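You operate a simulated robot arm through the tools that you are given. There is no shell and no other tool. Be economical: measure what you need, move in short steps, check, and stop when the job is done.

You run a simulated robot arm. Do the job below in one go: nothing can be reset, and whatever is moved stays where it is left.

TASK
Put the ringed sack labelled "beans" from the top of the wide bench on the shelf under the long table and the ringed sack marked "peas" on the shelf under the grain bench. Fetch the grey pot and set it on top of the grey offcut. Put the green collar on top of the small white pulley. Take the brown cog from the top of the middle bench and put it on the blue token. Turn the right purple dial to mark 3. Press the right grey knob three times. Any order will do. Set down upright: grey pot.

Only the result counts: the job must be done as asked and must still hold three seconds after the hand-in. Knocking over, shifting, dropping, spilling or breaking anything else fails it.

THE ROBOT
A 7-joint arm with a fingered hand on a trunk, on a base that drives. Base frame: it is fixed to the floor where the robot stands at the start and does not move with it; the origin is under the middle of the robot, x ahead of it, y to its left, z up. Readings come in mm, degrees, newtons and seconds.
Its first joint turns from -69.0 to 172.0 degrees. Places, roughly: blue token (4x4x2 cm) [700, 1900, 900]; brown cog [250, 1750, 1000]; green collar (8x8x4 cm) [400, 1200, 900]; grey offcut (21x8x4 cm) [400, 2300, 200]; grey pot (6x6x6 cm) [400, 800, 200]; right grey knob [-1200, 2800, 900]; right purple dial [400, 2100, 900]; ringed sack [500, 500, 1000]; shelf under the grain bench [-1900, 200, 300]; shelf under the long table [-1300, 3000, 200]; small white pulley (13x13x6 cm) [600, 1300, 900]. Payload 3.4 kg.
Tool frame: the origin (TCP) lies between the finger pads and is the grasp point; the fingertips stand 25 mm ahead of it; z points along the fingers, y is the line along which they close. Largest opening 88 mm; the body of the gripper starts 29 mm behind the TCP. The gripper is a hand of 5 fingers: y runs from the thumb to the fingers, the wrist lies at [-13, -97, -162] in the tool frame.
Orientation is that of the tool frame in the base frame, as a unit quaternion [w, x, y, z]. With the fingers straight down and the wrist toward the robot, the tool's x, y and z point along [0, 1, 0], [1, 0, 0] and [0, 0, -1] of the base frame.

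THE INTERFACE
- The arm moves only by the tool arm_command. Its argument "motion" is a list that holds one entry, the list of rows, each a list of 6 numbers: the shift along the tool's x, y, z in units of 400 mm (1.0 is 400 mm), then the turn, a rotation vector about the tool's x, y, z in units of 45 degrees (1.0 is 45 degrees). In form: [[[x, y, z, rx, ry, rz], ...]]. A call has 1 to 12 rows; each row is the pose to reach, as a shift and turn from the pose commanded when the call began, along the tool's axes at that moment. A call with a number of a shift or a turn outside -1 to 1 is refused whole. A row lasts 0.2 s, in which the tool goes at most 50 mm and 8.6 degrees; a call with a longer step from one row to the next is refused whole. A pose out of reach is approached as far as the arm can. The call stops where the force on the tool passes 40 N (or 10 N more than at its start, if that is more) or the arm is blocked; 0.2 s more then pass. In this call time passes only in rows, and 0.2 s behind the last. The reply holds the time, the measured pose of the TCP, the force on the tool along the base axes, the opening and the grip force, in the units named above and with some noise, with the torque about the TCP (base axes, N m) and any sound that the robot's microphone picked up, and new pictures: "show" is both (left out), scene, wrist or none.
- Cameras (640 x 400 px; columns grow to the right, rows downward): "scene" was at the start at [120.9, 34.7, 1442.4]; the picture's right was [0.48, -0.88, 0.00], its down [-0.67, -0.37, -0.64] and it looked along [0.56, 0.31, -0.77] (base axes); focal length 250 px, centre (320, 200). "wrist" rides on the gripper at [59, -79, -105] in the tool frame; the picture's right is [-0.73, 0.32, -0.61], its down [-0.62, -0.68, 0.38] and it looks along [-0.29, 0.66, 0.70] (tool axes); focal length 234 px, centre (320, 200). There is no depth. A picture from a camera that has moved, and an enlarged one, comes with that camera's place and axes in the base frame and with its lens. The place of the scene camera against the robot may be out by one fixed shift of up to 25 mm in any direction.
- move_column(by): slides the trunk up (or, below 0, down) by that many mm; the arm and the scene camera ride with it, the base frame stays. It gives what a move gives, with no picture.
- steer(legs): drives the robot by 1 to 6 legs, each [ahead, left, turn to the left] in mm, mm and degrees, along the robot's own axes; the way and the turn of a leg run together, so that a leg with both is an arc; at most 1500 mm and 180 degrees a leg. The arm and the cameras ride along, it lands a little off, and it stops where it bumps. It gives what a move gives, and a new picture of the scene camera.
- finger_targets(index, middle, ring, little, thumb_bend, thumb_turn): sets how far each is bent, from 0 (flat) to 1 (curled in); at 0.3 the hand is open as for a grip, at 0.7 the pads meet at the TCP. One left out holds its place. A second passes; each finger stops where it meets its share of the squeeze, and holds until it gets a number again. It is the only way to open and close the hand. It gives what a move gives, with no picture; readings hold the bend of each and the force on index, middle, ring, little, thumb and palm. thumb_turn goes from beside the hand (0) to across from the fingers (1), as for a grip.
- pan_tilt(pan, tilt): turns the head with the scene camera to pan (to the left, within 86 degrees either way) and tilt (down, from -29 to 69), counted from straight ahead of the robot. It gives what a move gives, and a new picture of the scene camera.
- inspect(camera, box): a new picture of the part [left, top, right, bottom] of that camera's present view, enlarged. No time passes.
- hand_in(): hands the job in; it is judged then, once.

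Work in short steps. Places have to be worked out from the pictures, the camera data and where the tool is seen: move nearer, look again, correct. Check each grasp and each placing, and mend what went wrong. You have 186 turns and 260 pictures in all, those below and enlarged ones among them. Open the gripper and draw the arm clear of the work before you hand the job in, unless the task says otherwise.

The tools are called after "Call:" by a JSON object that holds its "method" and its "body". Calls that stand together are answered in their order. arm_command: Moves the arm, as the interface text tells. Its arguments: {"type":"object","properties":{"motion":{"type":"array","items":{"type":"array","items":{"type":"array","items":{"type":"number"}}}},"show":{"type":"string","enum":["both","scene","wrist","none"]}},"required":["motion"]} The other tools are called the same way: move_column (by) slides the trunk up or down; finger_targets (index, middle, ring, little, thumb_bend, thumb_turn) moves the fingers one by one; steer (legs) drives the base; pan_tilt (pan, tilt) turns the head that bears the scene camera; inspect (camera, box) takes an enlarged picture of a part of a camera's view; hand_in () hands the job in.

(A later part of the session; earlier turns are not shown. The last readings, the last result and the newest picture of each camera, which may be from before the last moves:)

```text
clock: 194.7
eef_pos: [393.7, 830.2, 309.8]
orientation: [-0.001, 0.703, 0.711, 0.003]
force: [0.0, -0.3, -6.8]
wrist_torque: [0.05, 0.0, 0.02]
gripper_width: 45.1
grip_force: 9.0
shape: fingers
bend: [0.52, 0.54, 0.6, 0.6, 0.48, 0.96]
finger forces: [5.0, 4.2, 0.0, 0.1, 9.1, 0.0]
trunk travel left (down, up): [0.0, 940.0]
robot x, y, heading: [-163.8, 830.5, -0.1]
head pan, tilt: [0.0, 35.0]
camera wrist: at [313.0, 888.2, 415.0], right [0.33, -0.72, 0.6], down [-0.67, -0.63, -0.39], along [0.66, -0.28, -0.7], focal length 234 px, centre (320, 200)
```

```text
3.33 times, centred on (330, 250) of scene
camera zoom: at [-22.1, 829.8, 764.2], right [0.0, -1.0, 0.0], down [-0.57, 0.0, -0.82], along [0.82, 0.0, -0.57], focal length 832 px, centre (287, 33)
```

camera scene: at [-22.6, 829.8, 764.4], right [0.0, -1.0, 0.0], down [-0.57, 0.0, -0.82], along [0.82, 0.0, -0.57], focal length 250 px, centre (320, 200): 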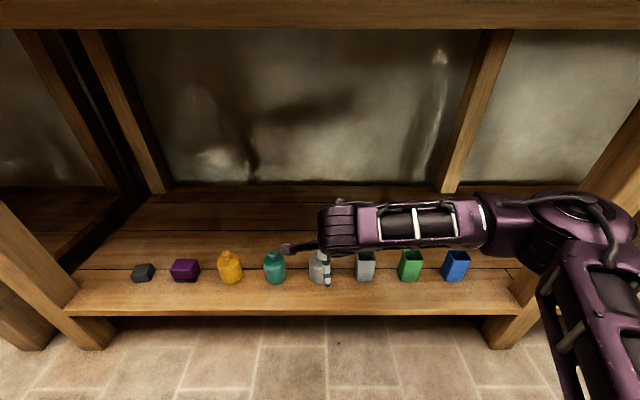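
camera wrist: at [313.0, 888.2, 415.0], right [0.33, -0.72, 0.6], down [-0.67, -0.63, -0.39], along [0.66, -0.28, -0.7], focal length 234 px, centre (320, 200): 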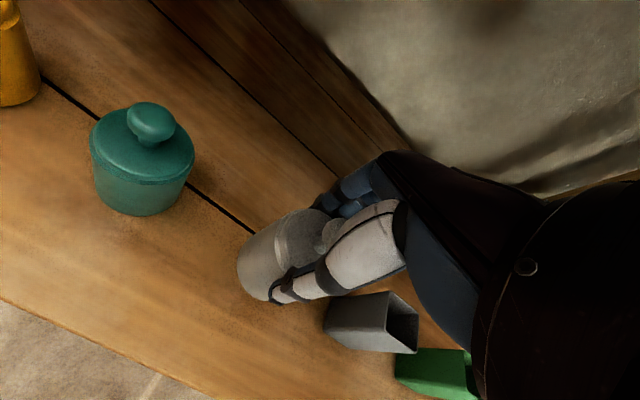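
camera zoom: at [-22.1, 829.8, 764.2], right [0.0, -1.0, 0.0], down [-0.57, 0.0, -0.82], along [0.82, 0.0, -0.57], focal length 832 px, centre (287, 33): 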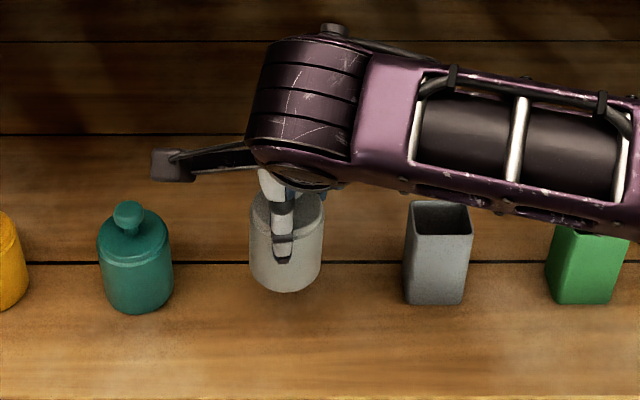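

Pot lifted upright (6.8 N). I tighten the grip for travel.

Call:
{"method": "finger_targets", "body": {"index": 0.8, "middle": 0.8, "ring": 0.8, "little": 0.8, "thumb_bend": 0.8}}

Call:
{"method": "arm_command", "body": {"motion": [[[0, 0, -0.05, 0, 0, 0], [0, 0, -0.1, 0, 0, 0], [0, 0, -0.15, 0, 0, 0]]], "show": "wrist"}}

```text
clock: 195.7
eef_pos: [394.4, 829.4, 310.3]
orientation: [0.0, 0.703, 0.712, 0.003]
force: [-0.1, 0.6, -4.5]
wrist_torque: [0.03, -0.11, -0.01]
gripper_width: 45.1
grip_force: 22.6
shape: fingers
bend: [0.6, 0.64, 0.77, 0.8, 0.42, 0.91]
finger forces: [7.2, 6.5, 9.6, 0.0, 21.4, 0.1]
trunk travel left (down, up): [0.0, 940.0]
robot x, y, heading: [-164.6, 830.5, -0.2]
head pan, tilt: [0.0, 35.0]
```

```text
clock: 196.5
eef_pos: [394.9, 830.1, 370.0]
orientation: [-0.002, 0.702, 0.712, 0.002]
force: [0.1, 0.3, -5.8]
wrist_torque: [-0.01, -0.1, 0.02]
gripper_width: 45.0
grip_force: 22.7
shape: fingers
bend: [0.6, 0.65, 0.78, 0.8, 0.42, 0.91]
finger forces: [7.2, 6.6, 9.7, 0.0, 21.7, 0.1]
trunk travel left (down, up): [0.0, 940.0]
robot x, y, heading: [-165.4, 832.6, -0.0]
head pan, tilt: [0.0, 35.0]
camera wrist: at [314.9, 888.8, 475.8], right [0.33, -0.72, 0.6], down [-0.67, -0.63, -0.39], along [0.66, -0.28, -0.7], focal length 234 px, centre (320, 200)
```

wrist: 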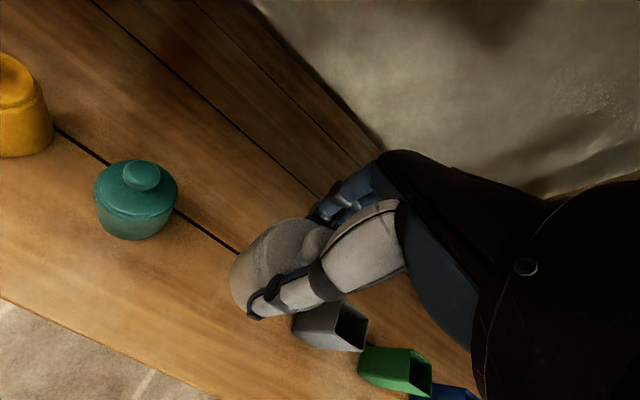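

Firm grip. I back out 250 mm and slide left to the grey offcut (y≈2290), staying low in front of the benches.

Call:
{"method": "steer", "body": {"legs": [[-270, 0, 0], [0, 1455, 0]]}}

Call:
{"method": "arm_command", "body": {"motion": [[[0, 0, 0, 0, 0, 0]]], "show": "wrist"}}

```text
clock: 205.2
eef_pos: [151.3, 2243.9, 371.8]
orientation: [-0.001, 0.715, 0.699, 0.003]
force: [1.2, 0.5, -5.9]
wrist_torque: [0.03, -0.09, 0.02]
gripper_width: 44.9
grip_force: 22.5
shape: fingers
bend: [0.6, 0.65, 0.78, 0.8, 0.42, 0.91]
finger forces: [7.1, 6.7, 9.4, 0.0, 21.7, 0.1]
trunk travel left (down, up): [0.0, 940.0]
robot x, y, heading: [-404.4, 2260.1, -2.3]
head pan, tilt: [0.0, 35.0]
camera scene: at [-266.0, 2256.5, 764.2], right [-0.04, -1.0, 0.0], down [-0.57, 0.02, -0.82], along [0.82, -0.03, -0.57], focal length 250 px, centre (320, 200)
```

scene: 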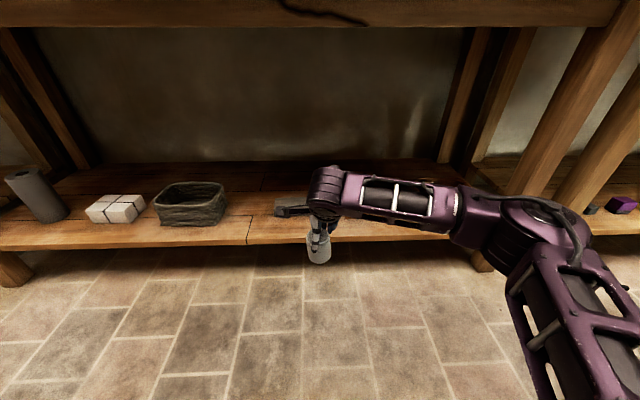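

```text
clock: 205.6
eef_pos: [150.0, 2242.7, 370.9]
orientation: [-0.001, 0.715, 0.699, 0.003]
force: [-0.1, 0.4, -6.1]
wrist_torque: [-0.01, -0.09, -0.02]
gripper_width: 45.0
grip_force: 22.7
shape: fingers
bend: [0.6, 0.65, 0.78, 0.8, 0.42, 0.91]
finger forces: [7.0, 6.6, 9.3, 0.0, 21.7, 0.0]
trunk travel left (down, up): [0.0, 940.0]
robot x, y, heading: [-407.9, 2258.6, -1.8]
head pan, tilt: [0.0, 35.0]
camera wrist: at [72.8, 2303.5, 475.5], right [0.3, -0.74, 0.6], down [-0.69, -0.61, -0.39], along [0.65, -0.3, -0.7], focal length 234 px, centre (320, 200)
```

wrist: 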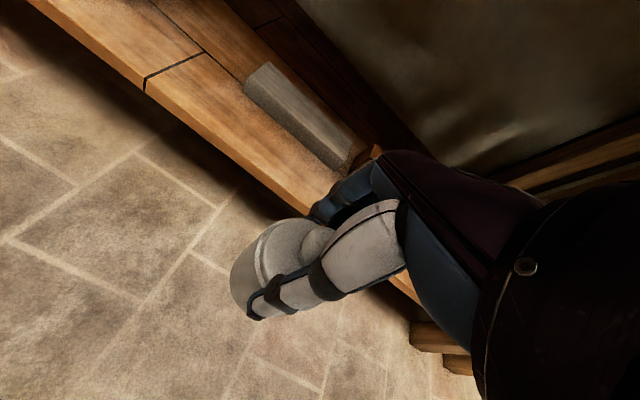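

Offcut ≈ centre (397, 2290), running along y. I shift the hand +45 mm in y and drive in 215 mm, pot bottom staying ~60 mm above it.

Call:
{"method": "arm_command", "body": {"motion": [[[0.06, 0, 0, 0, 0, 0.02], [0.115, 0, 0, 0, 0, 0.04]]], "show": "none"}}

Call:
{"method": "steer", "body": {"legs": [[215, 0, 2]]}}

Call:
{"method": "arm_command", "body": {"motion": [[[0, 0, 0, 0, 0, 0]]], "show": "wrist"}}

Call:
{"method": "inspect", "body": {"camera": "scene", "box": [220, 180, 440, 320]}}

```text
clock: 206.2
eef_pos: [153.0, 2289.2, 369.9]
orientation: [-0.001, 0.726, 0.688, 0.002]
force: [0.1, -0.4, -5.3]
wrist_torque: [-0.03, -0.1, 0.01]
gripper_width: 44.7
grip_force: 22.7
shape: fingers
bend: [0.6, 0.65, 0.78, 0.8, 0.42, 0.91]
finger forces: [7.1, 6.5, 9.3, 0.1, 22.0, 0.0]
trunk travel left (down, up): [0.0, 940.0]
robot x, y, heading: [-405.8, 2264.0, -2.3]
head pan, tilt: [0.0, 35.0]
```

```text
clock: 207.9
eef_pos: [370.9, 2305.9, 371.4]
orientation: [-0.001, 0.713, 0.701, 0.003]
force: [-0.1, 0.1, -0.1]
wrist_torque: [-0.04, -0.07, 0.05]
gripper_width: 44.8
grip_force: 22.2
shape: fingers
bend: [0.6, 0.65, 0.78, 0.8, 0.42, 0.91]
finger forces: [7.2, 6.6, 9.2, 0.0, 22.0, 0.0]
trunk travel left (down, up): [0.0, 940.0]
robot x, y, heading: [-186.9, 2260.0, -0.1]
head pan, tilt: [0.0, 35.0]
camera scene: at [-46.2, 2257.7, 764.2], right [0.0, -1.0, 0.0], down [-0.57, 0.0, -0.82], along [0.82, 0.0, -0.57], focal length 250 px, centre (320, 200)
```

scene: 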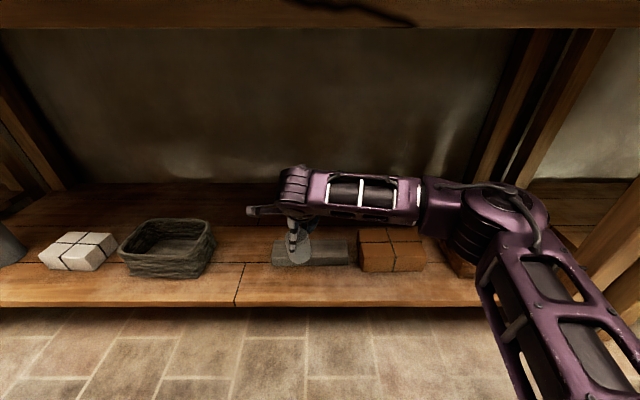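

```text
clock: 208.3
eef_pos: [370.7, 2305.3, 370.3]
orientation: [-0.001, 0.713, 0.701, 0.003]
force: [0.1, -0.1, -0.8]
wrist_torque: [-0.04, -0.04, 0.02]
gripper_width: 44.7
grip_force: 22.6
shape: fingers
bend: [0.6, 0.65, 0.78, 0.8, 0.42, 0.91]
finger forces: [7.3, 6.7, 9.1, 0.0, 22.0, 0.0]
trunk travel left (down, up): [0.0, 940.0]
robot x, y, heading: [-186.9, 2260.3, -0.0]
head pan, tilt: [0.0, 35.0]
camera wrist: at [292.6, 2365.7, 476.0], right [0.31, -0.73, 0.6], down [-0.69, -0.61, -0.39], along [0.65, -0.3, -0.7], focal length 234 px, centre (320, 200)
```

wrist: 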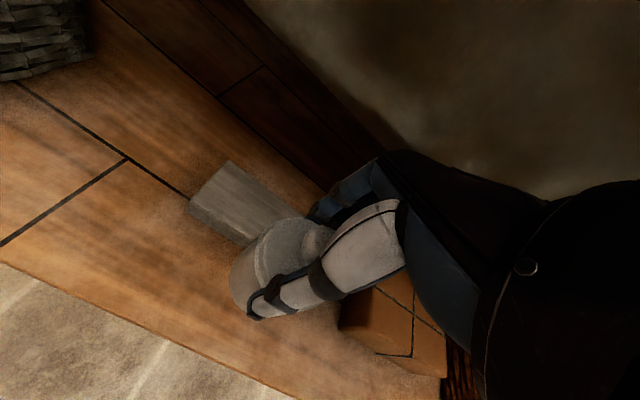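

```text
2.86 times, centred on (330, 250) of scene
camera zoom: at [-46.1, 2257.7, 764.2], right [0.0, -1.0, 0.0], down [-0.57, 0.0, -0.82], along [0.82, 0.0, -0.57], focal length 713 px, centre (291, 57)
```

zoom: 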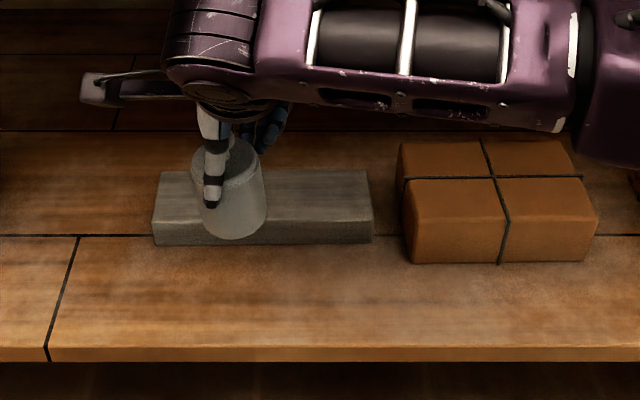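

The load reading dropped to ~0, and re-triangulating puts the offcut's top at z≈200, x≈458. I raise 20 mm to see whether the pot is touching anything.

Call:
{"method": "arm_command", "body": {"motion": [[[0, 0, -0.05, 0, 0, 0], [0, 0, -0.05, 0, 0, 0]]], "show": "wrist"}}

Call:
{"method": "inspect", "body": {"camera": "wrist", "box": [160, 130, 380, 330]}}

Call:
{"method": "inspect", "body": {"camera": "scene", "box": [250, 180, 390, 280]}}

```text
clock: 208.9
eef_pos: [370.6, 2306.1, 390.2]
orientation: [0.0, 0.713, 0.701, 0.002]
force: [1.0, -0.6, -5.7]
wrist_torque: [0.0, -0.08, 0.0]
gripper_width: 44.8
grip_force: 22.1
shape: fingers
bend: [0.6, 0.65, 0.78, 0.8, 0.42, 0.91]
finger forces: [7.2, 6.5, 8.9, 0.0, 22.1, 0.0]
trunk travel left (down, up): [0.0, 940.0]
robot x, y, heading: [-190.3, 2260.3, -0.1]
head pan, tilt: [0.0, 35.0]
camera wrist: at [292.8, 2366.2, 495.1], right [0.31, -0.73, 0.6], down [-0.69, -0.61, -0.39], along [0.65, -0.3, -0.7], focal length 234 px, centre (320, 200)
```

wrist: 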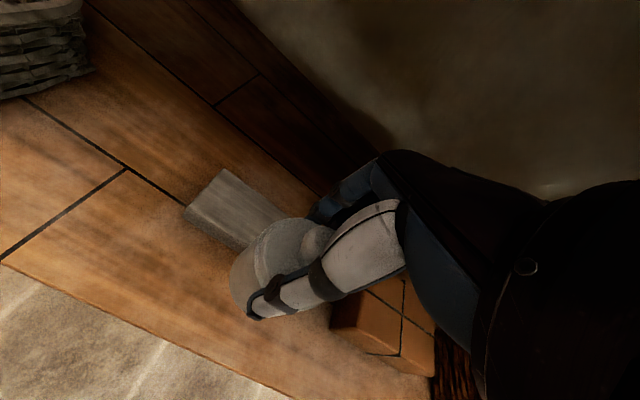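

```text
2.00 times, centred on (270, 230) of wrist
camera zoom: at [292.8, 2366.2, 495.1], right [0.31, -0.73, 0.6], down [-0.69, -0.61, -0.39], along [0.65, -0.3, -0.7], focal length 468 px, centre (420, 140)
```

zoom: 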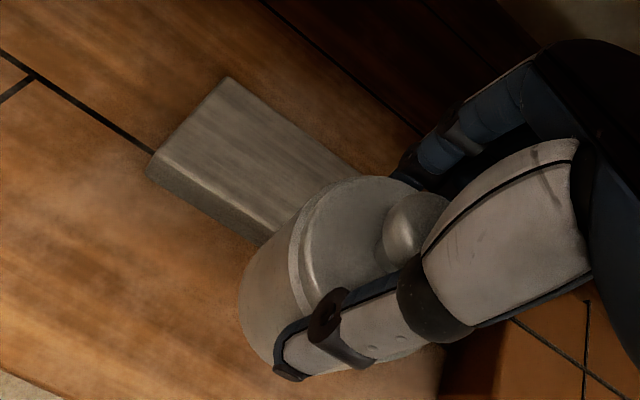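

```text
4.00 times, centred on (320, 230) of scene
camera zoom: at [-46.2, 2257.7, 764.2], right [0.0, -1.0, 0.0], down [-0.57, 0.0, -0.82], along [0.82, 0.0, -0.57], focal length 998 px, centre (320, 80)
```

zoom: 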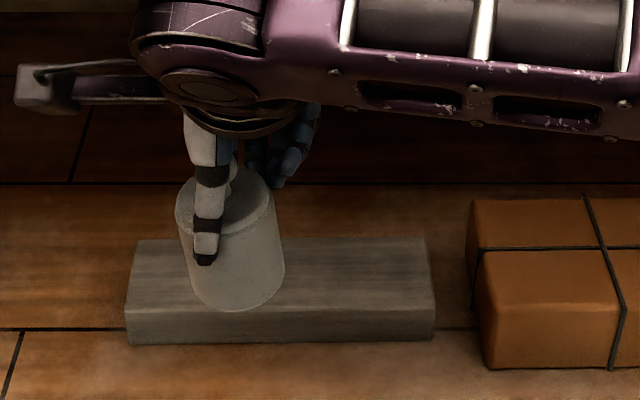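

Weight is back, so it had grazed something or that was noise; also the pot has slipped ~30 mm lower in the grip and tilts ~8°. I raise a bit, level the pot by tilting the hand, then drive 110 mm closer.

Call:
{"method": "arm_command", "body": {"motion": [[[0, 0, -0.04, -0.09, 0.09, 0], [0, 0, -0.06, -0.17, 0.17, 0]]], "show": "none"}}

Call:
{"method": "steer", "body": {"legs": [[110, 0, 0]]}}

Call:
{"method": "inspect", "body": {"camera": "scene", "box": [240, 200, 420, 330]}}

Call:
{"method": "inspect", "body": {"camera": "wrist", "box": [160, 130, 380, 330]}}

```text
clock: 209.5
eef_pos: [372.6, 2308.1, 415.4]
orientation: [0.0, 0.709, 0.698, 0.097]
force: [-0.2, 0.6, -5.7]
wrist_torque: [0.01, -0.05, 0.0]
gripper_width: 44.8
grip_force: 22.3
shape: fingers
bend: [0.6, 0.65, 0.78, 0.8, 0.42, 0.91]
finger forces: [6.9, 6.5, 9.3, 0.1, 22.4, 0.1]
trunk travel left (down, up): [0.0, 940.0]
robot x, y, heading: [-187.7, 2260.0, -0.2]
head pan, tilt: [0.0, 35.0]
```

```text
clock: 210.7
eef_pos: [481.3, 2308.0, 413.8]
orientation: [0.0, 0.709, 0.698, 0.097]
force: [-0.1, -0.3, -5.1]
wrist_torque: [-0.07, -0.08, 0.04]
gripper_width: 44.9
grip_force: 22.9
shape: fingers
bend: [0.6, 0.65, 0.78, 0.8, 0.41, 0.91]
finger forces: [6.9, 6.6, 9.1, 0.0, 22.5, 0.0]
trunk travel left (down, up): [0.0, 940.0]
robot x, y, heading: [-79.0, 2260.7, 0.2]
head pan, tilt: [0.0, 35.0]
camera scene: at [63.7, 2257.9, 764.2], right [0.0, -1.0, 0.0], down [-0.57, 0.0, -0.82], along [0.82, 0.0, -0.57], focal length 250 px, centre (320, 200)
```

scene: 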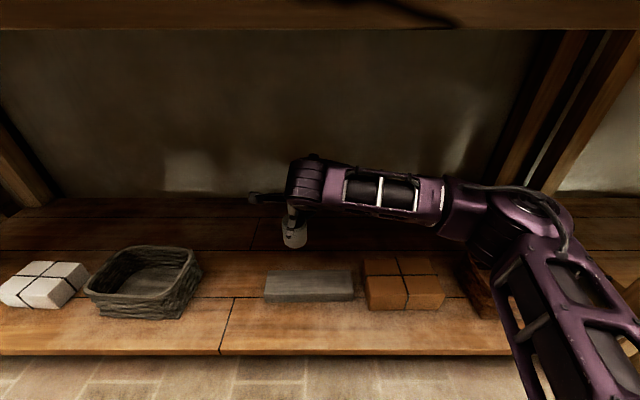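

```text
3.08 times, centred on (330, 265) of scene
camera zoom: at [63.7, 2257.9, 764.2], right [0.0, -1.0, 0.0], down [-0.57, 0.0, -0.82], along [0.82, 0.0, -0.57], focal length 768 px, centre (289, 0)
```

zoom: 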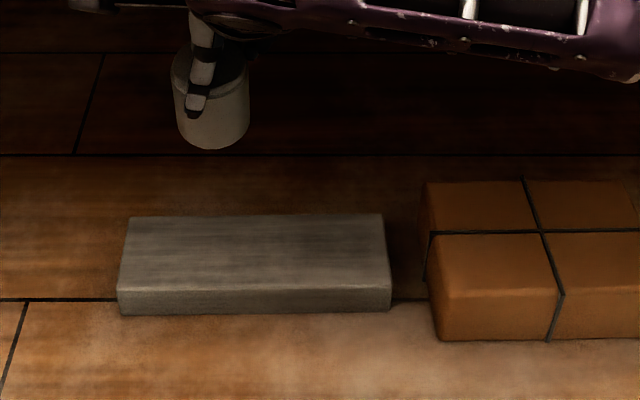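

```text
2.00 times, centred on (270, 230) of wrist
camera zoom: at [388.9, 2354.2, 514.5], right [0.23, -0.81, 0.54], down [-0.63, -0.55, -0.55], along [0.74, -0.21, -0.63], focal length 468 px, centre (420, 140)
```

zoom: 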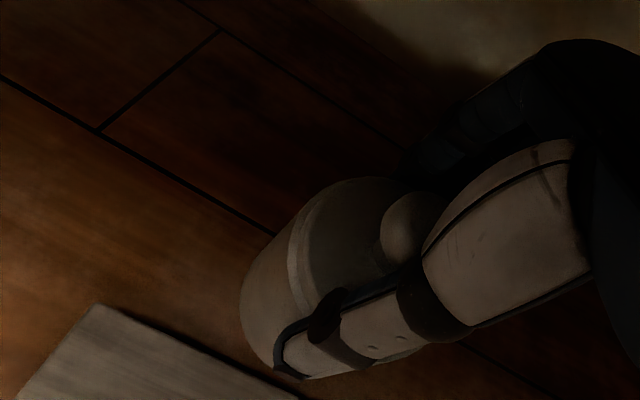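

The hand went slightly past; the offcut is at x≈445, top z≈215. I move back 38 mm, right 20 mm, and lower to ~30 mm above contact.

Call:
{"method": "arm_command", "body": {"motion": [[[-0.03, -0.05, 0, 0, 0, 0], [-0.06, -0.1, 0.06, 0, 0, 0], [-0.0737, -0.116, 0.1495, 0, 0, 0]]], "show": "wrist"}}

Call:
{"method": "inspect", "body": {"camera": "scene", "box": [240, 200, 420, 330]}}

Call:
{"method": "inspect", "body": {"camera": "wrist", "box": [130, 130, 380, 360]}}

```text
clock: 211.5
eef_pos: [440.8, 2288.3, 344.2]
orientation: [-0.001, 0.709, 0.699, 0.097]
force: [-0.7, -0.1, -5.7]
wrist_torque: [-0.05, -0.04, 0.0]
gripper_width: 45.0
grip_force: 22.4
shape: fingers
bend: [0.6, 0.65, 0.78, 0.8, 0.41, 0.91]
finger forces: [7.0, 6.6, 8.6, 0.0, 22.2, 0.0]
trunk travel left (down, up): [0.0, 940.0]
robot x, y, heading: [-76.4, 2262.2, 0.1]
head pan, tilt: [0.0, 35.0]
camera wrist: at [349.1, 2334.1, 444.6], right [0.23, -0.81, 0.54], down [-0.63, -0.55, -0.56], along [0.75, -0.21, -0.63], focal length 234 px, centre (320, 200)
```

wrist: 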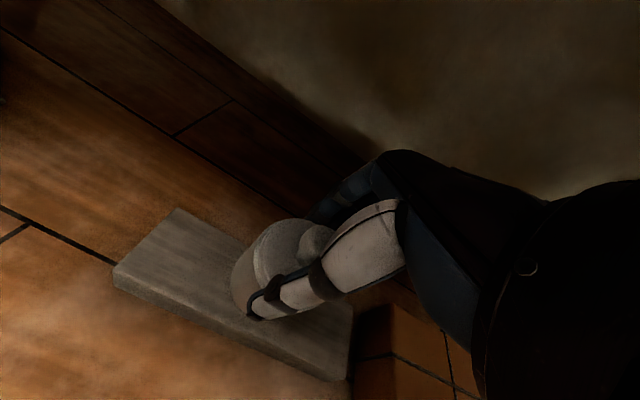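

```text
3.08 times, centred on (330, 265) of scene
camera zoom: at [63.6, 2257.9, 764.3], right [0.0, -1.0, 0.0], down [-0.57, 0.0, -0.82], along [0.82, 0.0, -0.57], focal length 768 px, centre (289, 0)
```

zoom: 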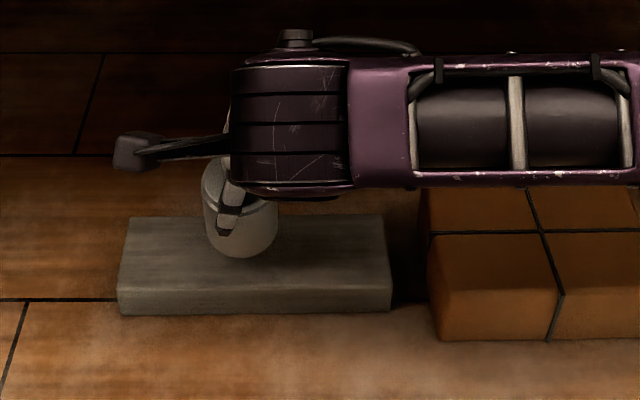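

```text
1.74 times, centred on (255, 245) of wrist
camera zoom: at [349.1, 2334.1, 444.6], right [0.23, -0.81, 0.54], down [-0.63, -0.55, -0.56], along [0.75, -0.21, -0.63], focal length 407 px, centre (433, 122)
```

zoom: 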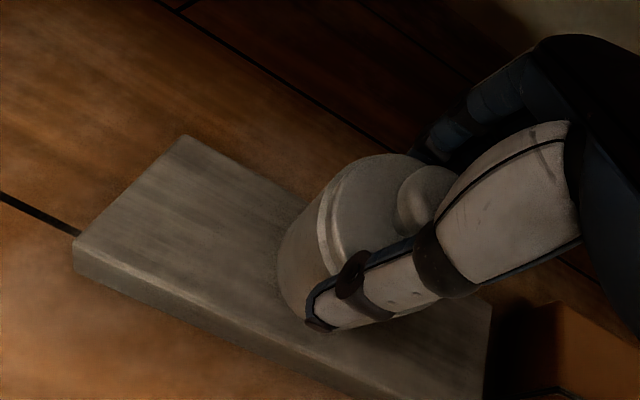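

Pot base ≈(434, 2294) versus offcut centre x≈450. I shift +15 mm in x and lower 15 mm, then recheck.

Call:
{"method": "arm_command", "body": {"motion": [[[-0.005, 0.032, 0.01, 0, 0, 0], [-0.005, 0.032, 0.042, 0, 0, 0]]], "show": "none"}}

Call:
{"method": "inspect", "body": {"camera": "scene", "box": [240, 220, 360, 310]}}

Call:
{"method": "inspect", "body": {"camera": "wrist", "box": [130, 130, 380, 360]}}

```text
clock: 212.1
eef_pos: [457.7, 2287.9, 328.2]
orientation: [0.0, 0.71, 0.697, 0.097]
force: [0.2, 0.1, -6.1]
wrist_torque: [-0.03, -0.06, -0.01]
gripper_width: 45.0
grip_force: 22.4
shape: fingers
bend: [0.6, 0.65, 0.78, 0.8, 0.41, 0.91]
finger forces: [7.0, 6.6, 8.5, 0.0, 22.3, 0.0]
trunk travel left (down, up): [0.0, 940.0]
robot x, y, heading: [-80.9, 2256.3, 0.2]
head pan, tilt: [0.0, 35.0]
```

```text
4.44 times, centred on (300, 265) of scene
camera zoom: at [63.7, 2257.8, 764.3], right [0.0, -1.0, 0.0], down [-0.57, 0.0, -0.82], along [0.82, 0.0, -0.57], focal length 1109 px, centre (409, -89)
```

zoom: 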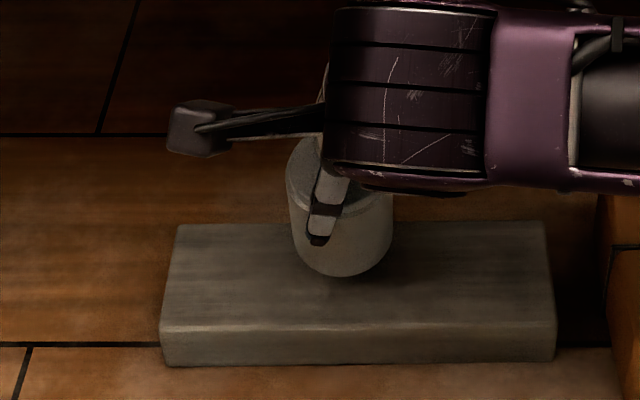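

```text
1.74 times, centred on (255, 245) of wrist
camera zoom: at [364.6, 2334.4, 429.4], right [0.23, -0.81, 0.54], down [-0.63, -0.55, -0.55], along [0.74, -0.21, -0.63], focal length 407 px, centre (433, 122)
```

zoom: 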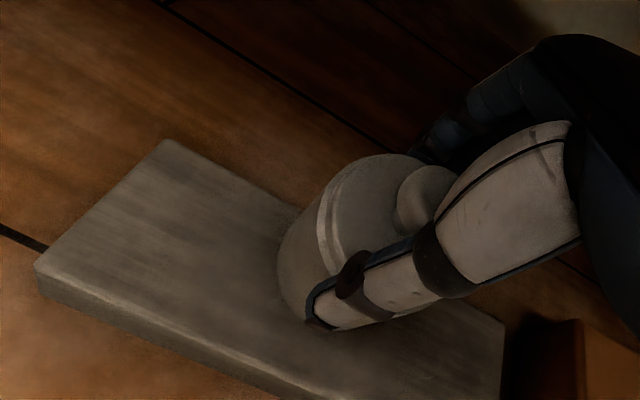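

Alignment is good: about 15–18 mm left to contact. I lower in small vertical steps watching the force.

Call:
{"method": "arm_command", "body": {"motion": [[[-0.002, -0.002, 0.015, 0, 0, 0], [-0.004, -0.004, 0.03, 0, 0, 0]]], "show": "none"}}

Call:
{"method": "arm_command", "body": {"motion": [[[-0.001, -0.001, 0.0074, 0, 0, 0]]], "show": "none"}}

Call:
{"method": "inspect", "body": {"camera": "scene", "box": [240, 220, 360, 310]}}

```text
clock: 212.7
eef_pos: [457.0, 2288.2, 318.7]
orientation: [0.0, 0.709, 0.698, 0.098]
force: [-0.3, -0.5, -6.3]
wrist_torque: [-0.07, -0.06, 0.02]
gripper_width: 45.0
grip_force: 22.4
shape: fingers
bend: [0.6, 0.65, 0.78, 0.8, 0.41, 0.91]
finger forces: [7.0, 6.7, 8.5, 0.0, 22.2, 0.0]
trunk travel left (down, up): [0.0, 940.0]
robot x, y, heading: [-80.7, 2259.8, 0.1]
head pan, tilt: [0.0, 35.0]
```

```text
clock: 213.1
eef_pos: [457.7, 2287.4, 315.2]
orientation: [0.0, 0.708, 0.699, 0.097]
force: [-0.7, 0.3, -6.5]
wrist_torque: [-0.05, -0.06, 0.01]
gripper_width: 44.9
grip_force: 22.3
shape: fingers
bend: [0.6, 0.65, 0.78, 0.8, 0.41, 0.91]
finger forces: [7.0, 6.6, 8.5, 0.1, 22.2, 0.0]
trunk travel left (down, up): [0.0, 940.0]
robot x, y, heading: [-74.9, 2259.9, 0.0]
head pan, tilt: [0.0, 35.0]
```

```text
4.44 times, centred on (300, 265) of scene
camera zoom: at [63.7, 2257.8, 764.2], right [0.0, -1.0, 0.0], down [-0.57, 0.0, -0.82], along [0.82, 0.0, -0.57], focal length 1109 px, centre (409, -89)
```

zoom: 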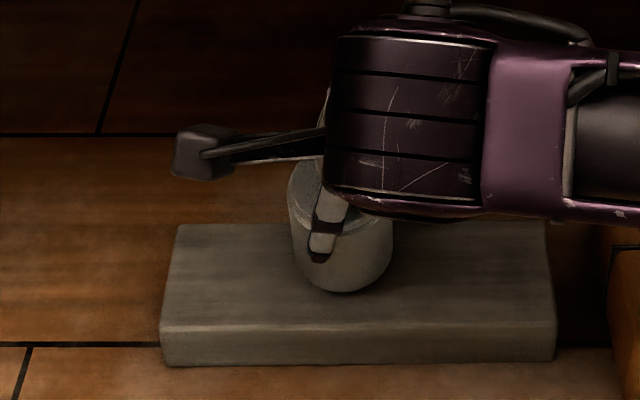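

Still hanging free; continue lowering.

Call:
{"method": "arm_command", "body": {"motion": [[[-0.002, -0.002, 0.012, 0, 0, 0]]], "show": "none"}}

Call:
{"method": "arm_command", "body": {"motion": [[[-0.002, -0.002, 0.012, 0, 0, 0]]], "show": "none"}}

Call:
{"method": "inspect", "body": {"camera": "scene", "box": [240, 220, 360, 310]}}

```text
clock: 213.5
eef_pos: [458.2, 2288.2, 308.8]
orientation: [-0.001, 0.709, 0.698, 0.098]
force: [0.7, 0.4, -5.8]
wrist_torque: [0.01, -0.04, -0.01]
gripper_width: 45.0
grip_force: 22.0
shape: fingers
bend: [0.6, 0.65, 0.78, 0.8, 0.41, 0.91]
finger forces: [7.0, 6.7, 8.4, 0.0, 22.2, 0.0]
trunk travel left (down, up): [0.0, 940.0]
robot x, y, heading: [-80.6, 2260.4, 0.2]
head pan, tilt: [0.0, 35.0]
```

```text
clock: 213.9
eef_pos: [457.7, 2286.7, 309.1]
orientation: [0.001, 0.709, 0.698, 0.101]
force: [2.7, -1.3, 11.3]
wrist_torque: [0.04, 0.29, -0.02]
gripper_width: 45.0
grip_force: 24.6
shape: fingers
bend: [0.6, 0.65, 0.79, 0.8, 0.41, 0.9]
finger forces: [8.0, 7.4, 9.1, 0.0, 25.5, 0.0]
trunk travel left (down, up): [0.0, 940.0]
robot x, y, heading: [-76.5, 2257.3, 0.3]
head pan, tilt: [0.0, 35.0]
```

```text
4.44 times, centred on (300, 265) of scene
camera zoom: at [62.4, 2257.7, 764.9], right [0.0, -1.0, 0.0], down [-0.57, 0.0, -0.82], along [0.82, 0.0, -0.57], focal length 1109 px, centre (409, -89)
```

zoom: 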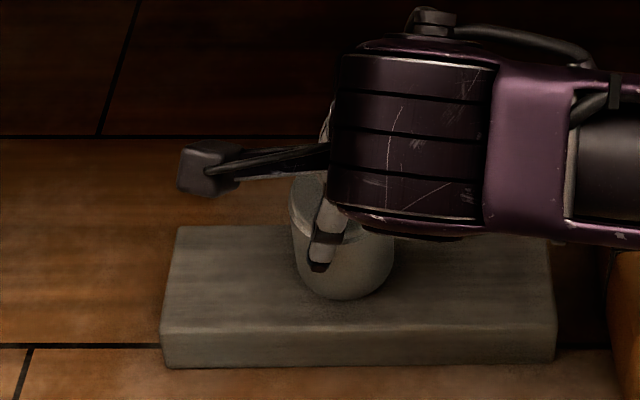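

Contact made, centred on the offcut. I unload ~3 mm and then release.

Call:
{"method": "arm_command", "body": {"motion": [[[0.001, 0.001, -0.007, 0, 0, 0]]], "show": "none"}}

Call:
{"method": "finger_targets", "body": {"index": 0.45, "middle": 0.45, "ring": 0.5, "little": 0.5, "thumb_bend": 0.35}}

Call:
{"method": "inspect", "body": {"camera": "scene", "box": [240, 220, 360, 310]}}

Call:
{"method": "inspect", "body": {"camera": "wrist", "box": [180, 150, 380, 330]}}

```text
clock: 214.3
eef_pos: [458.8, 2288.4, 308.6]
orientation: [0.001, 0.709, 0.699, 0.098]
force: [0.5, -0.4, 8.2]
wrist_torque: [0.07, 0.3, -0.02]
gripper_width: 44.9
grip_force: 23.8
shape: fingers
bend: [0.6, 0.65, 0.79, 0.8, 0.41, 0.9]
finger forces: [7.9, 7.0, 8.1, 0.0, 25.3, 0.0]
trunk travel left (down, up): [0.0, 940.0]
robot x, y, heading: [-73.3, 2258.7, -0.0]
head pan, tilt: [0.0, 35.0]
```

```text
clock: 215.3
eef_pos: [457.4, 2286.5, 308.3]
orientation: [0.0, 0.709, 0.698, 0.098]
force: [1.8, 0.5, -0.7]
wrist_torque: [-0.02, -0.02, 0.03]
gripper_width: 63.5
grip_force: 0.0
shape: fingers
bend: [0.45, 0.45, 0.5, 0.5, 0.35, 0.97]
finger forces: [0.1, 0.1, 0.0, 0.0, 0.0, 0.0]
trunk travel left (down, up): [0.0, 940.0]
robot x, y, heading: [-80.7, 2258.8, 0.1]
head pan, tilt: [0.0, 35.0]
```

```text
4.44 times, centred on (300, 265) of scene
camera zoom: at [63.2, 2257.8, 764.3], right [0.0, -1.0, 0.0], down [-0.57, 0.0, -0.82], along [0.82, 0.0, -0.57], focal length 1109 px, centre (409, -89)
```

zoom: 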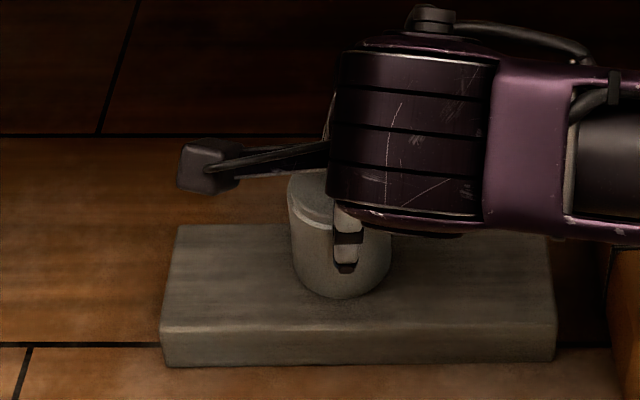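

```text
2.22 times, centred on (280, 240) of wrist
camera zoom: at [365.4, 2333.6, 408.0], right [0.23, -0.81, 0.54], down [-0.63, -0.55, -0.55], along [0.75, -0.21, -0.63], focal length 520 px, centre (409, 111)
```

zoom: 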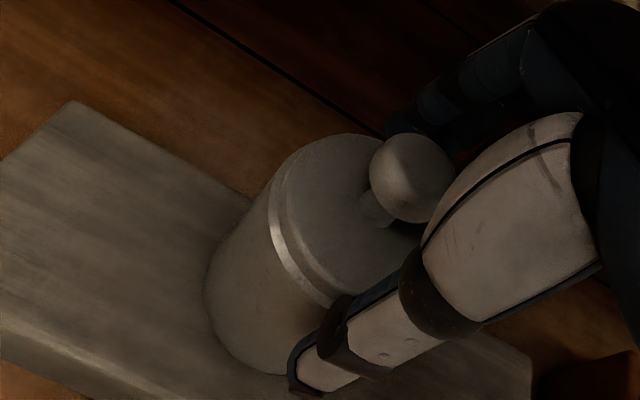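

Pot stands upright on the offcut. I open fully and rise vertically.

Call:
{"method": "finger_targets", "body": {"index": 0.25, "middle": 0.25, "ring": 0.25, "little": 0.25, "thumb_bend": 0.22}}

Call:
{"method": "arm_command", "body": {"motion": [[[0.007, 0.007, -0.05, 0, 0, 0], [0.02, 0.02, -0.15, 0, 0, 0], [0.034, 0.034, -0.245, 0, 0, 0], [0.036, 0.036, -0.26, 0, 0, 0]]], "show": "wrist"}}

Call:
{"method": "inspect", "body": {"camera": "scene", "box": [240, 180, 400, 310]}}

```text
clock: 216.3
eef_pos: [457.2, 2287.5, 307.6]
orientation: [0.0, 0.71, 0.698, 0.097]
force: [-0.3, 0.1, 0.5]
wrist_torque: [0.0, 0.0, 0.02]
gripper_width: 96.1
grip_force: 0.1
shape: fingers
bend: [0.25, 0.25, 0.25, 0.25, 0.22, 0.97]
finger forces: [0.1, 0.0, 0.1, 0.1, 0.0, 0.0]
trunk travel left (down, up): [0.0, 940.0]
robot x, y, heading: [-78.4, 2263.4, -0.0]
head pan, tilt: [0.0, 35.0]
```

```text
clock: 217.3
eef_pos: [457.8, 2288.2, 416.1]
orientation: [0.0, 0.709, 0.698, 0.097]
force: [-0.4, 0.2, 0.1]
wrist_torque: [0.01, 0.01, 0.01]
gripper_width: 96.3
grip_force: 0.1
shape: fingers
bend: [0.25, 0.25, 0.25, 0.25, 0.22, 0.97]
finger forces: [0.0, 0.0, 0.0, 0.0, 0.1, 0.0]
trunk travel left (down, up): [0.0, 940.0]
robot x, y, heading: [-77.4, 2258.1, 0.1]
head pan, tilt: [0.0, 35.0]
camera wrist: at [365.5, 2334.9, 517.0], right [0.23, -0.81, 0.54], down [-0.63, -0.55, -0.55], along [0.74, -0.21, -0.63], focal length 234 px, centre (320, 200)
```

wrist: 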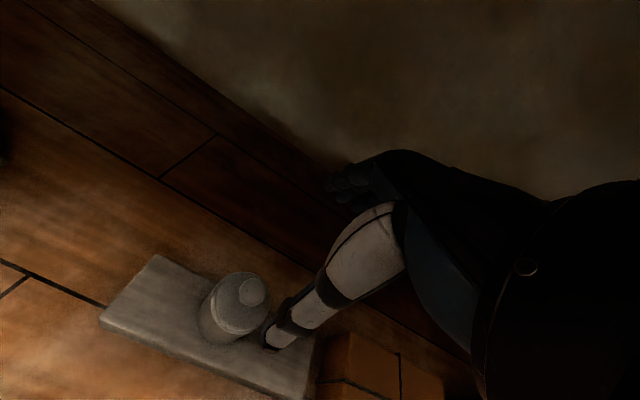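

```text
3.08 times, centred on (320, 245) of scene
camera zoom: at [63.2, 2257.8, 764.3], right [0.0, -1.0, 0.0], down [-0.57, 0.0, -0.82], along [0.82, 0.0, -0.57], focal length 768 px, centre (320, 62)
```

zoom: 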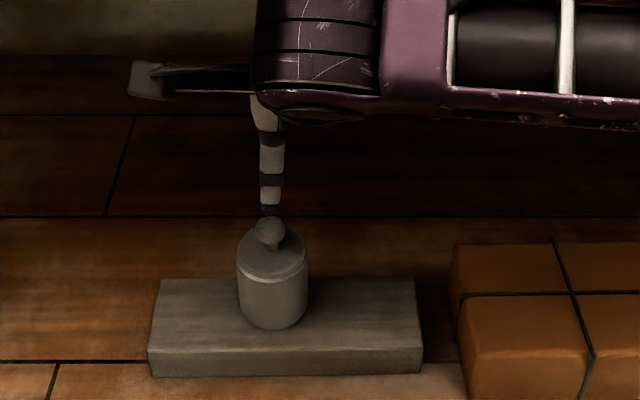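

Pot task done. I back out, untilt the hand, raise the trunk and head for the peas sack.

Call:
{"method": "steer", "body": {"legs": [[-330, 0, 0], [0, -1000, 0], [0, -850, 0]]}}

Call:
{"method": "arm_command", "body": {"motion": [[[0, 0, 0, 0.09, -0.09, 0], [0, 0, 0, 0.17, -0.17, 0]]], "show": "none"}}

Call:
{"method": "move_column", "body": {"by": 400}}

Call:
{"method": "move_column", "body": {"by": 360}}

Call:
{"method": "pan_tilt", "body": {"pan": 10, "tilt": 40}}

```text
clock: 228.4
eef_pos: [140.2, 424.2, 415.3]
orientation: [0.0, 0.709, 0.698, 0.097]
force: [0.3, -0.1, -0.7]
wrist_torque: [0.06, 0.04, -0.01]
gripper_width: 96.4
grip_force: 0.0
shape: fingers
bend: [0.25, 0.25, 0.25, 0.25, 0.22, 0.97]
finger forces: [0.0, 0.0, 0.1, 0.0, 0.0, 0.1]
trunk travel left (down, up): [0.0, 940.0]
robot x, y, heading: [-394.4, 393.4, 0.1]
head pan, tilt: [0.0, 35.0]
camera scene: at [-253.9, 393.3, 764.4], right [0.0, -1.0, 0.0], down [-0.57, 0.0, -0.82], along [0.82, 0.0, -0.57], focal length 250 px, centre (320, 200)
```

scene: 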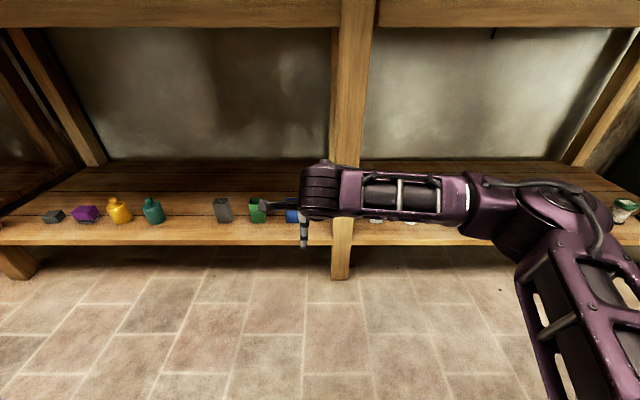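

```text
clock: 229.0
eef_pos: [141.2, 422.6, 416.5]
orientation: [0.0, 0.713, 0.701, 0.003]
force: [-0.2, 0.9, 0.0]
wrist_torque: [0.01, -0.01, 0.0]
gripper_width: 96.0
grip_force: 0.0
shape: fingers
bend: [0.25, 0.25, 0.25, 0.25, 0.22, 0.97]
finger forces: [0.0, 0.1, 0.0, 0.0, 0.1, 0.0]
trunk travel left (down, up): [0.0, 940.0]
robot x, y, heading: [-397.5, 395.2, 0.2]
head pan, tilt: [0.0, 35.0]
```

```text
clock: 232.8
eef_pos: [141.9, 423.6, 816.3]
orientation: [0.001, 0.713, 0.702, 0.002]
force: [0.3, -0.2, -0.1]
wrist_torque: [0.0, 0.02, -0.01]
gripper_width: 96.4
grip_force: 0.1
shape: fingers
bend: [0.25, 0.25, 0.25, 0.25, 0.22, 0.97]
finger forces: [0.0, 0.0, 0.0, 0.0, 0.0, 0.0]
trunk travel left (down, up): [-400.0, 540.0]
robot x, y, heading: [-396.7, 395.0, -0.0]
head pan, tilt: [0.0, 35.0]
```

```text
clock: 236.3
eef_pos: [140.8, 424.0, 1177.7]
orientation: [-0.001, 0.713, 0.701, 0.004]
force: [1.1, 0.0, -0.2]
wrist_torque: [-0.02, 0.0, 0.03]
gripper_width: 96.1
grip_force: 0.1
shape: fingers
bend: [0.25, 0.25, 0.25, 0.25, 0.22, 0.97]
finger forces: [0.0, 0.0, 0.0, 0.0, 0.1, 0.0]
trunk travel left (down, up): [-760.0, 180.0]
robot x, y, heading: [-393.9, 394.0, -0.0]
head pan, tilt: [0.0, 35.0]
```

```text
clock: 237.1
eef_pos: [140.6, 423.8, 1176.9]
orientation: [-0.001, 0.712, 0.702, 0.003]
force: [0.1, 0.7, -0.3]
wrist_torque: [0.01, 0.01, -0.02]
gripper_width: 96.3
grip_force: 0.0
shape: fingers
bend: [0.25, 0.25, 0.25, 0.25, 0.22, 0.97]
finger forces: [0.1, 0.0, 0.0, 0.0, 0.0, 0.0]
trunk travel left (down, up): [-760.0, 180.0]
robot x, y, heading: [-393.8, 395.3, 0.1]
head pan, tilt: [10.0, 40.0]
camera scene: at [-258.2, 407.9, 1516.8], right [0.17, -0.98, 0.0], down [-0.63, -0.11, -0.77], along [0.75, 0.13, -0.64], focal length 250 px, centre (320, 200)
```

scene: 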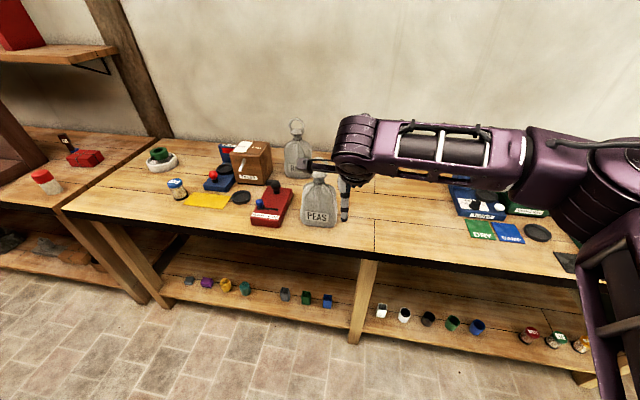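

Peas sack is ahead-left, label facing me. Wrist view from here.

Call:
{"method": "arm_command", "body": {"motion": [[[0, 0.05, 0, 0, 0, 0]]], "show": "wrist"}}

Call:
{"method": "inspect", "body": {"camera": "wrist", "box": [150, 20, 350, 200]}}

```text
clock: 237.5
eef_pos: [164.1, 422.0, 1174.8]
orientation: [-0.001, 0.712, 0.702, 0.002]
force: [-0.2, 0.0, 0.3]
wrist_torque: [-0.03, -0.01, -0.04]
gripper_width: 96.5
grip_force: 0.0
shape: fingers
bend: [0.25, 0.25, 0.25, 0.25, 0.22, 0.97]
finger forces: [0.0, 0.1, 0.1, 0.0, 0.0, 0.0]
trunk travel left (down, up): [-760.0, 180.0]
robot x, y, heading: [-395.5, 391.6, -0.0]
head pan, tilt: [10.0, 40.0]
camera wrist: at [85.2, 482.1, 1281.8], right [0.31, -0.73, 0.6], down [-0.69, -0.61, -0.39], along [0.65, -0.3, -0.7], focal length 234 px, centre (320, 200)
```

wrist: 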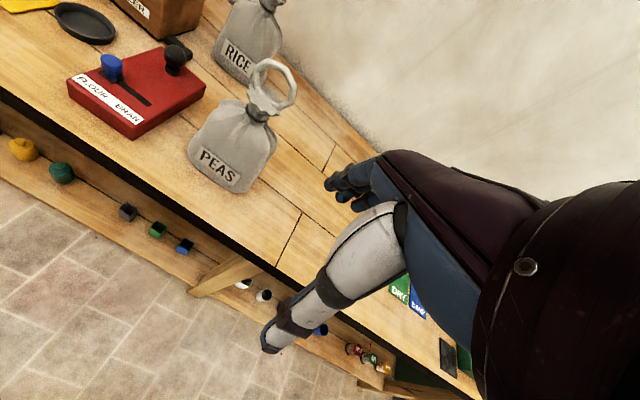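

```text
2.22 times, centred on (250, 110) of wrist
camera zoom: at [85.2, 482.1, 1281.8], right [0.31, -0.73, 0.6], down [-0.69, -0.61, -0.39], along [0.65, -0.3, -0.7], focal length 520 px, centre (476, 400)
```

zoom: 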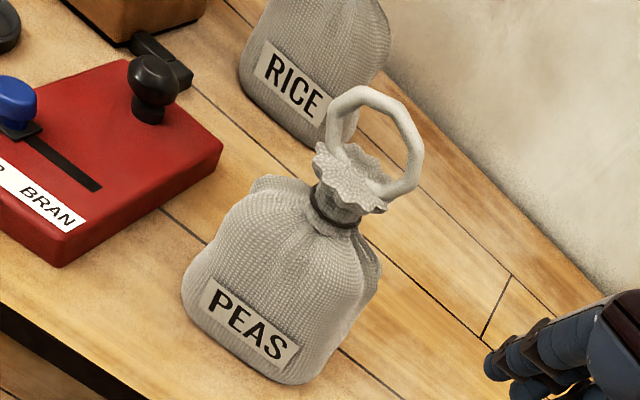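

Peas ring ≈(388, 527, ~1083), plane facing x. I drive ahead 215 and left 95 so the hand comes over it (fingertips stay above the ring).

Call:
{"method": "steer", "body": {"legs": [[0, 95, 0], [205, 0, 0]]}}

Call:
{"method": "arm_command", "body": {"motion": [[[0, 0, 0, 0, 0, 0]]], "show": "wrist"}}

Call:
{"method": "inspect", "body": {"camera": "wrist", "box": [180, 150, 380, 330]}}

```text
clock: 239.8
eef_pos: [365.6, 517.8, 1177.0]
orientation: [0.0, 0.713, 0.701, 0.004]
force: [-0.2, -0.5, -0.4]
wrist_torque: [-0.02, -0.01, 0.04]
gripper_width: 96.4
grip_force: 0.1
shape: fingers
bend: [0.25, 0.25, 0.25, 0.25, 0.22, 0.97]
finger forces: [0.0, 0.1, 0.0, 0.0, 0.0, 0.0]
trunk travel left (down, up): [-760.0, 180.0]
robot x, y, heading: [-192.0, 485.8, 0.2]
head pan, tilt: [10.0, 40.0]
camera scene: at [-54.9, 504.4, 1516.8], right [0.17, -0.98, 0.0], down [-0.63, -0.11, -0.77], along [0.75, 0.13, -0.64], focal length 250 px, centre (320, 200)
```

scene: 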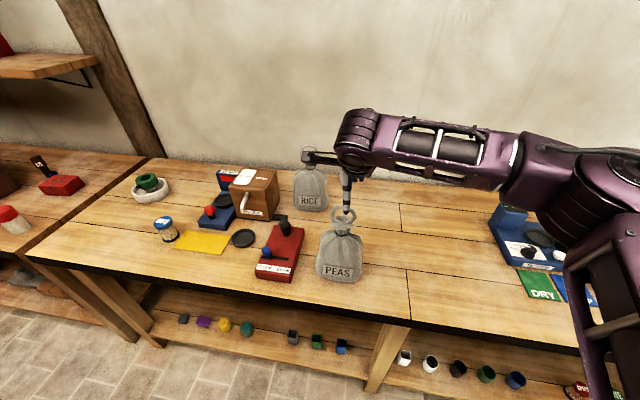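

```text
clock: 240.2
eef_pos: [364.8, 517.9, 1177.7]
orientation: [0.0, 0.713, 0.701, 0.004]
force: [0.3, -0.1, -0.4]
wrist_torque: [-0.02, -0.01, 0.0]
gripper_width: 96.0
grip_force: 0.0
shape: fingers
bend: [0.25, 0.25, 0.25, 0.25, 0.22, 0.97]
finger forces: [0.0, 0.0, 0.0, 0.0, 0.1, 0.0]
trunk travel left (down, up): [-760.0, 180.0]
robot x, y, heading: [-193.9, 494.5, 0.2]
head pan, tilt: [10.0, 40.0]
camera wrist: at [286.5, 577.9, 1282.8], right [0.31, -0.73, 0.6], down [-0.69, -0.61, -0.39], along [0.66, -0.3, -0.69], focal length 234 px, centre (320, 200)
```

wrist: 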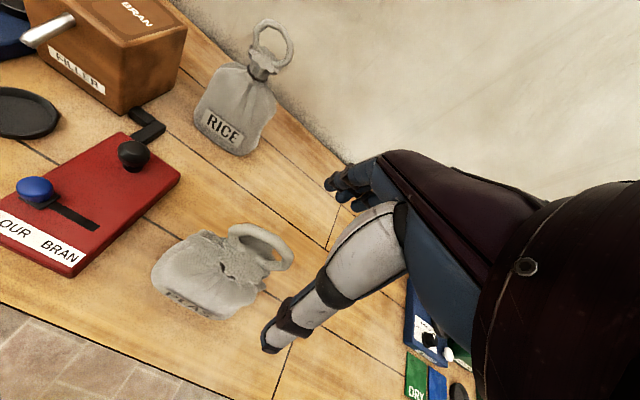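

```text
2.22 times, centred on (280, 240) of wrist
camera zoom: at [286.5, 577.9, 1282.8], right [0.31, -0.73, 0.6], down [-0.69, -0.61, -0.39], along [0.66, -0.3, -0.69], focal length 520 px, centre (409, 111)
```

zoom: 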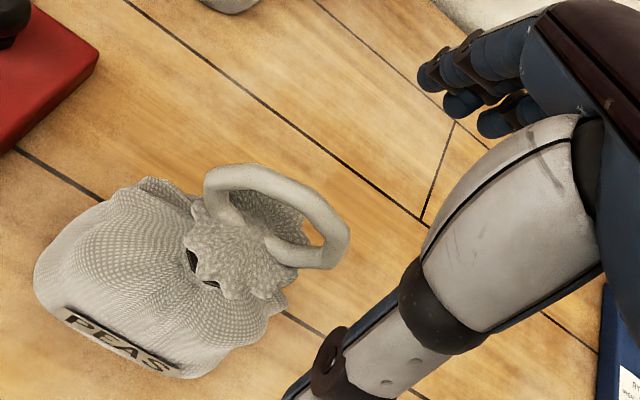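

Ring triangulated at (381, 526, 1085). I set the fingers to open-grip, centre, and descend to z≈1094.

Call:
{"method": "finger_targets", "body": {"index": 0.3, "middle": 0.3, "ring": 0.3, "little": 0.3, "thumb_bend": 0.3}}

Call:
{"method": "arm_command", "body": {"motion": [[[0.02, 0.04, 0, 0, 0, 0], [0.02, 0.04, 0.1, 0, 0, 0], [0.02, 0.04, 0.21, 0, 0, 0]]], "show": "wrist"}}

Call:
{"method": "inspect", "body": {"camera": "scene", "box": [270, 120, 420, 290]}}

```text
clock: 241.2
eef_pos: [366.7, 517.5, 1177.3]
orientation: [-0.001, 0.713, 0.701, 0.003]
force: [-0.1, 0.7, -0.3]
wrist_torque: [-0.01, -0.03, -0.04]
gripper_width: 85.2
grip_force: 0.1
shape: fingers
bend: [0.3, 0.3, 0.3, 0.3, 0.3, 0.97]
finger forces: [0.0, 0.0, 0.0, 0.0, 0.1, 0.0]
trunk travel left (down, up): [-760.0, 180.0]
robot x, y, heading: [-191.5, 495.1, 0.0]
head pan, tilt: [10.0, 40.0]
```

```text
clock: 242.0
eef_pos: [384.3, 524.3, 1090.8]
orientation: [-0.001, 0.713, 0.701, 0.003]
force: [1.1, -0.2, -0.5]
wrist_torque: [-0.02, 0.01, 0.0]
gripper_width: 85.2
grip_force: 0.0
shape: fingers
bend: [0.3, 0.3, 0.3, 0.3, 0.3, 0.97]
finger forces: [0.1, 0.1, 0.1, 0.1, 0.0, 0.0]
trunk travel left (down, up): [-760.0, 180.0]
robot x, y, heading: [-186.3, 490.4, -0.2]
head pan, tilt: [10.0, 40.0]
camera wrist: at [305.7, 583.7, 1195.2], right [0.31, -0.73, 0.6], down [-0.69, -0.61, -0.39], along [0.65, -0.3, -0.7], focal length 234 px, centre (320, 200)
```

wrist: 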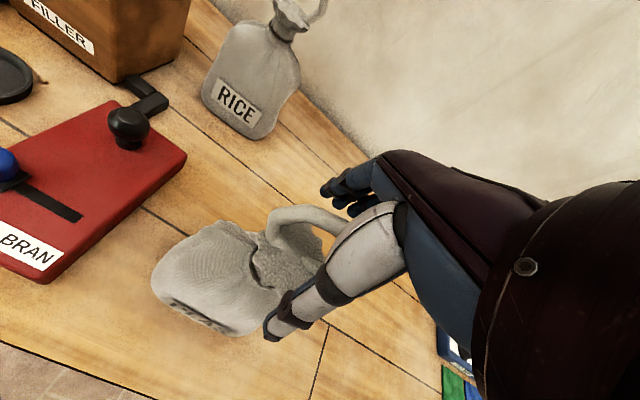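

```text
2.35 times, centred on (345, 205) of scene
camera zoom: at [-53.8, 504.2, 1516.8], right [0.17, -0.98, 0.0], down [-0.63, -0.11, -0.77], along [0.75, 0.13, -0.64], focal length 587 px, centre (261, 188)
```

zoom: 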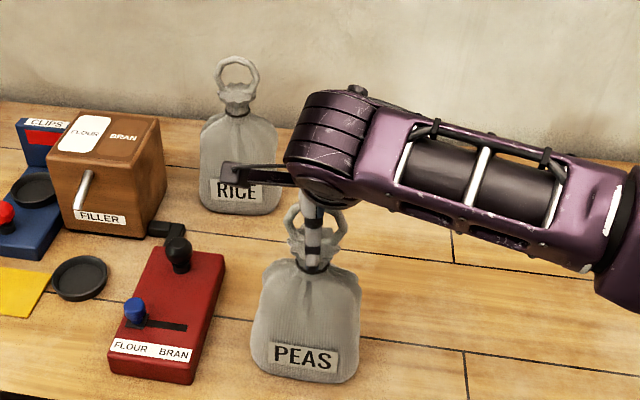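

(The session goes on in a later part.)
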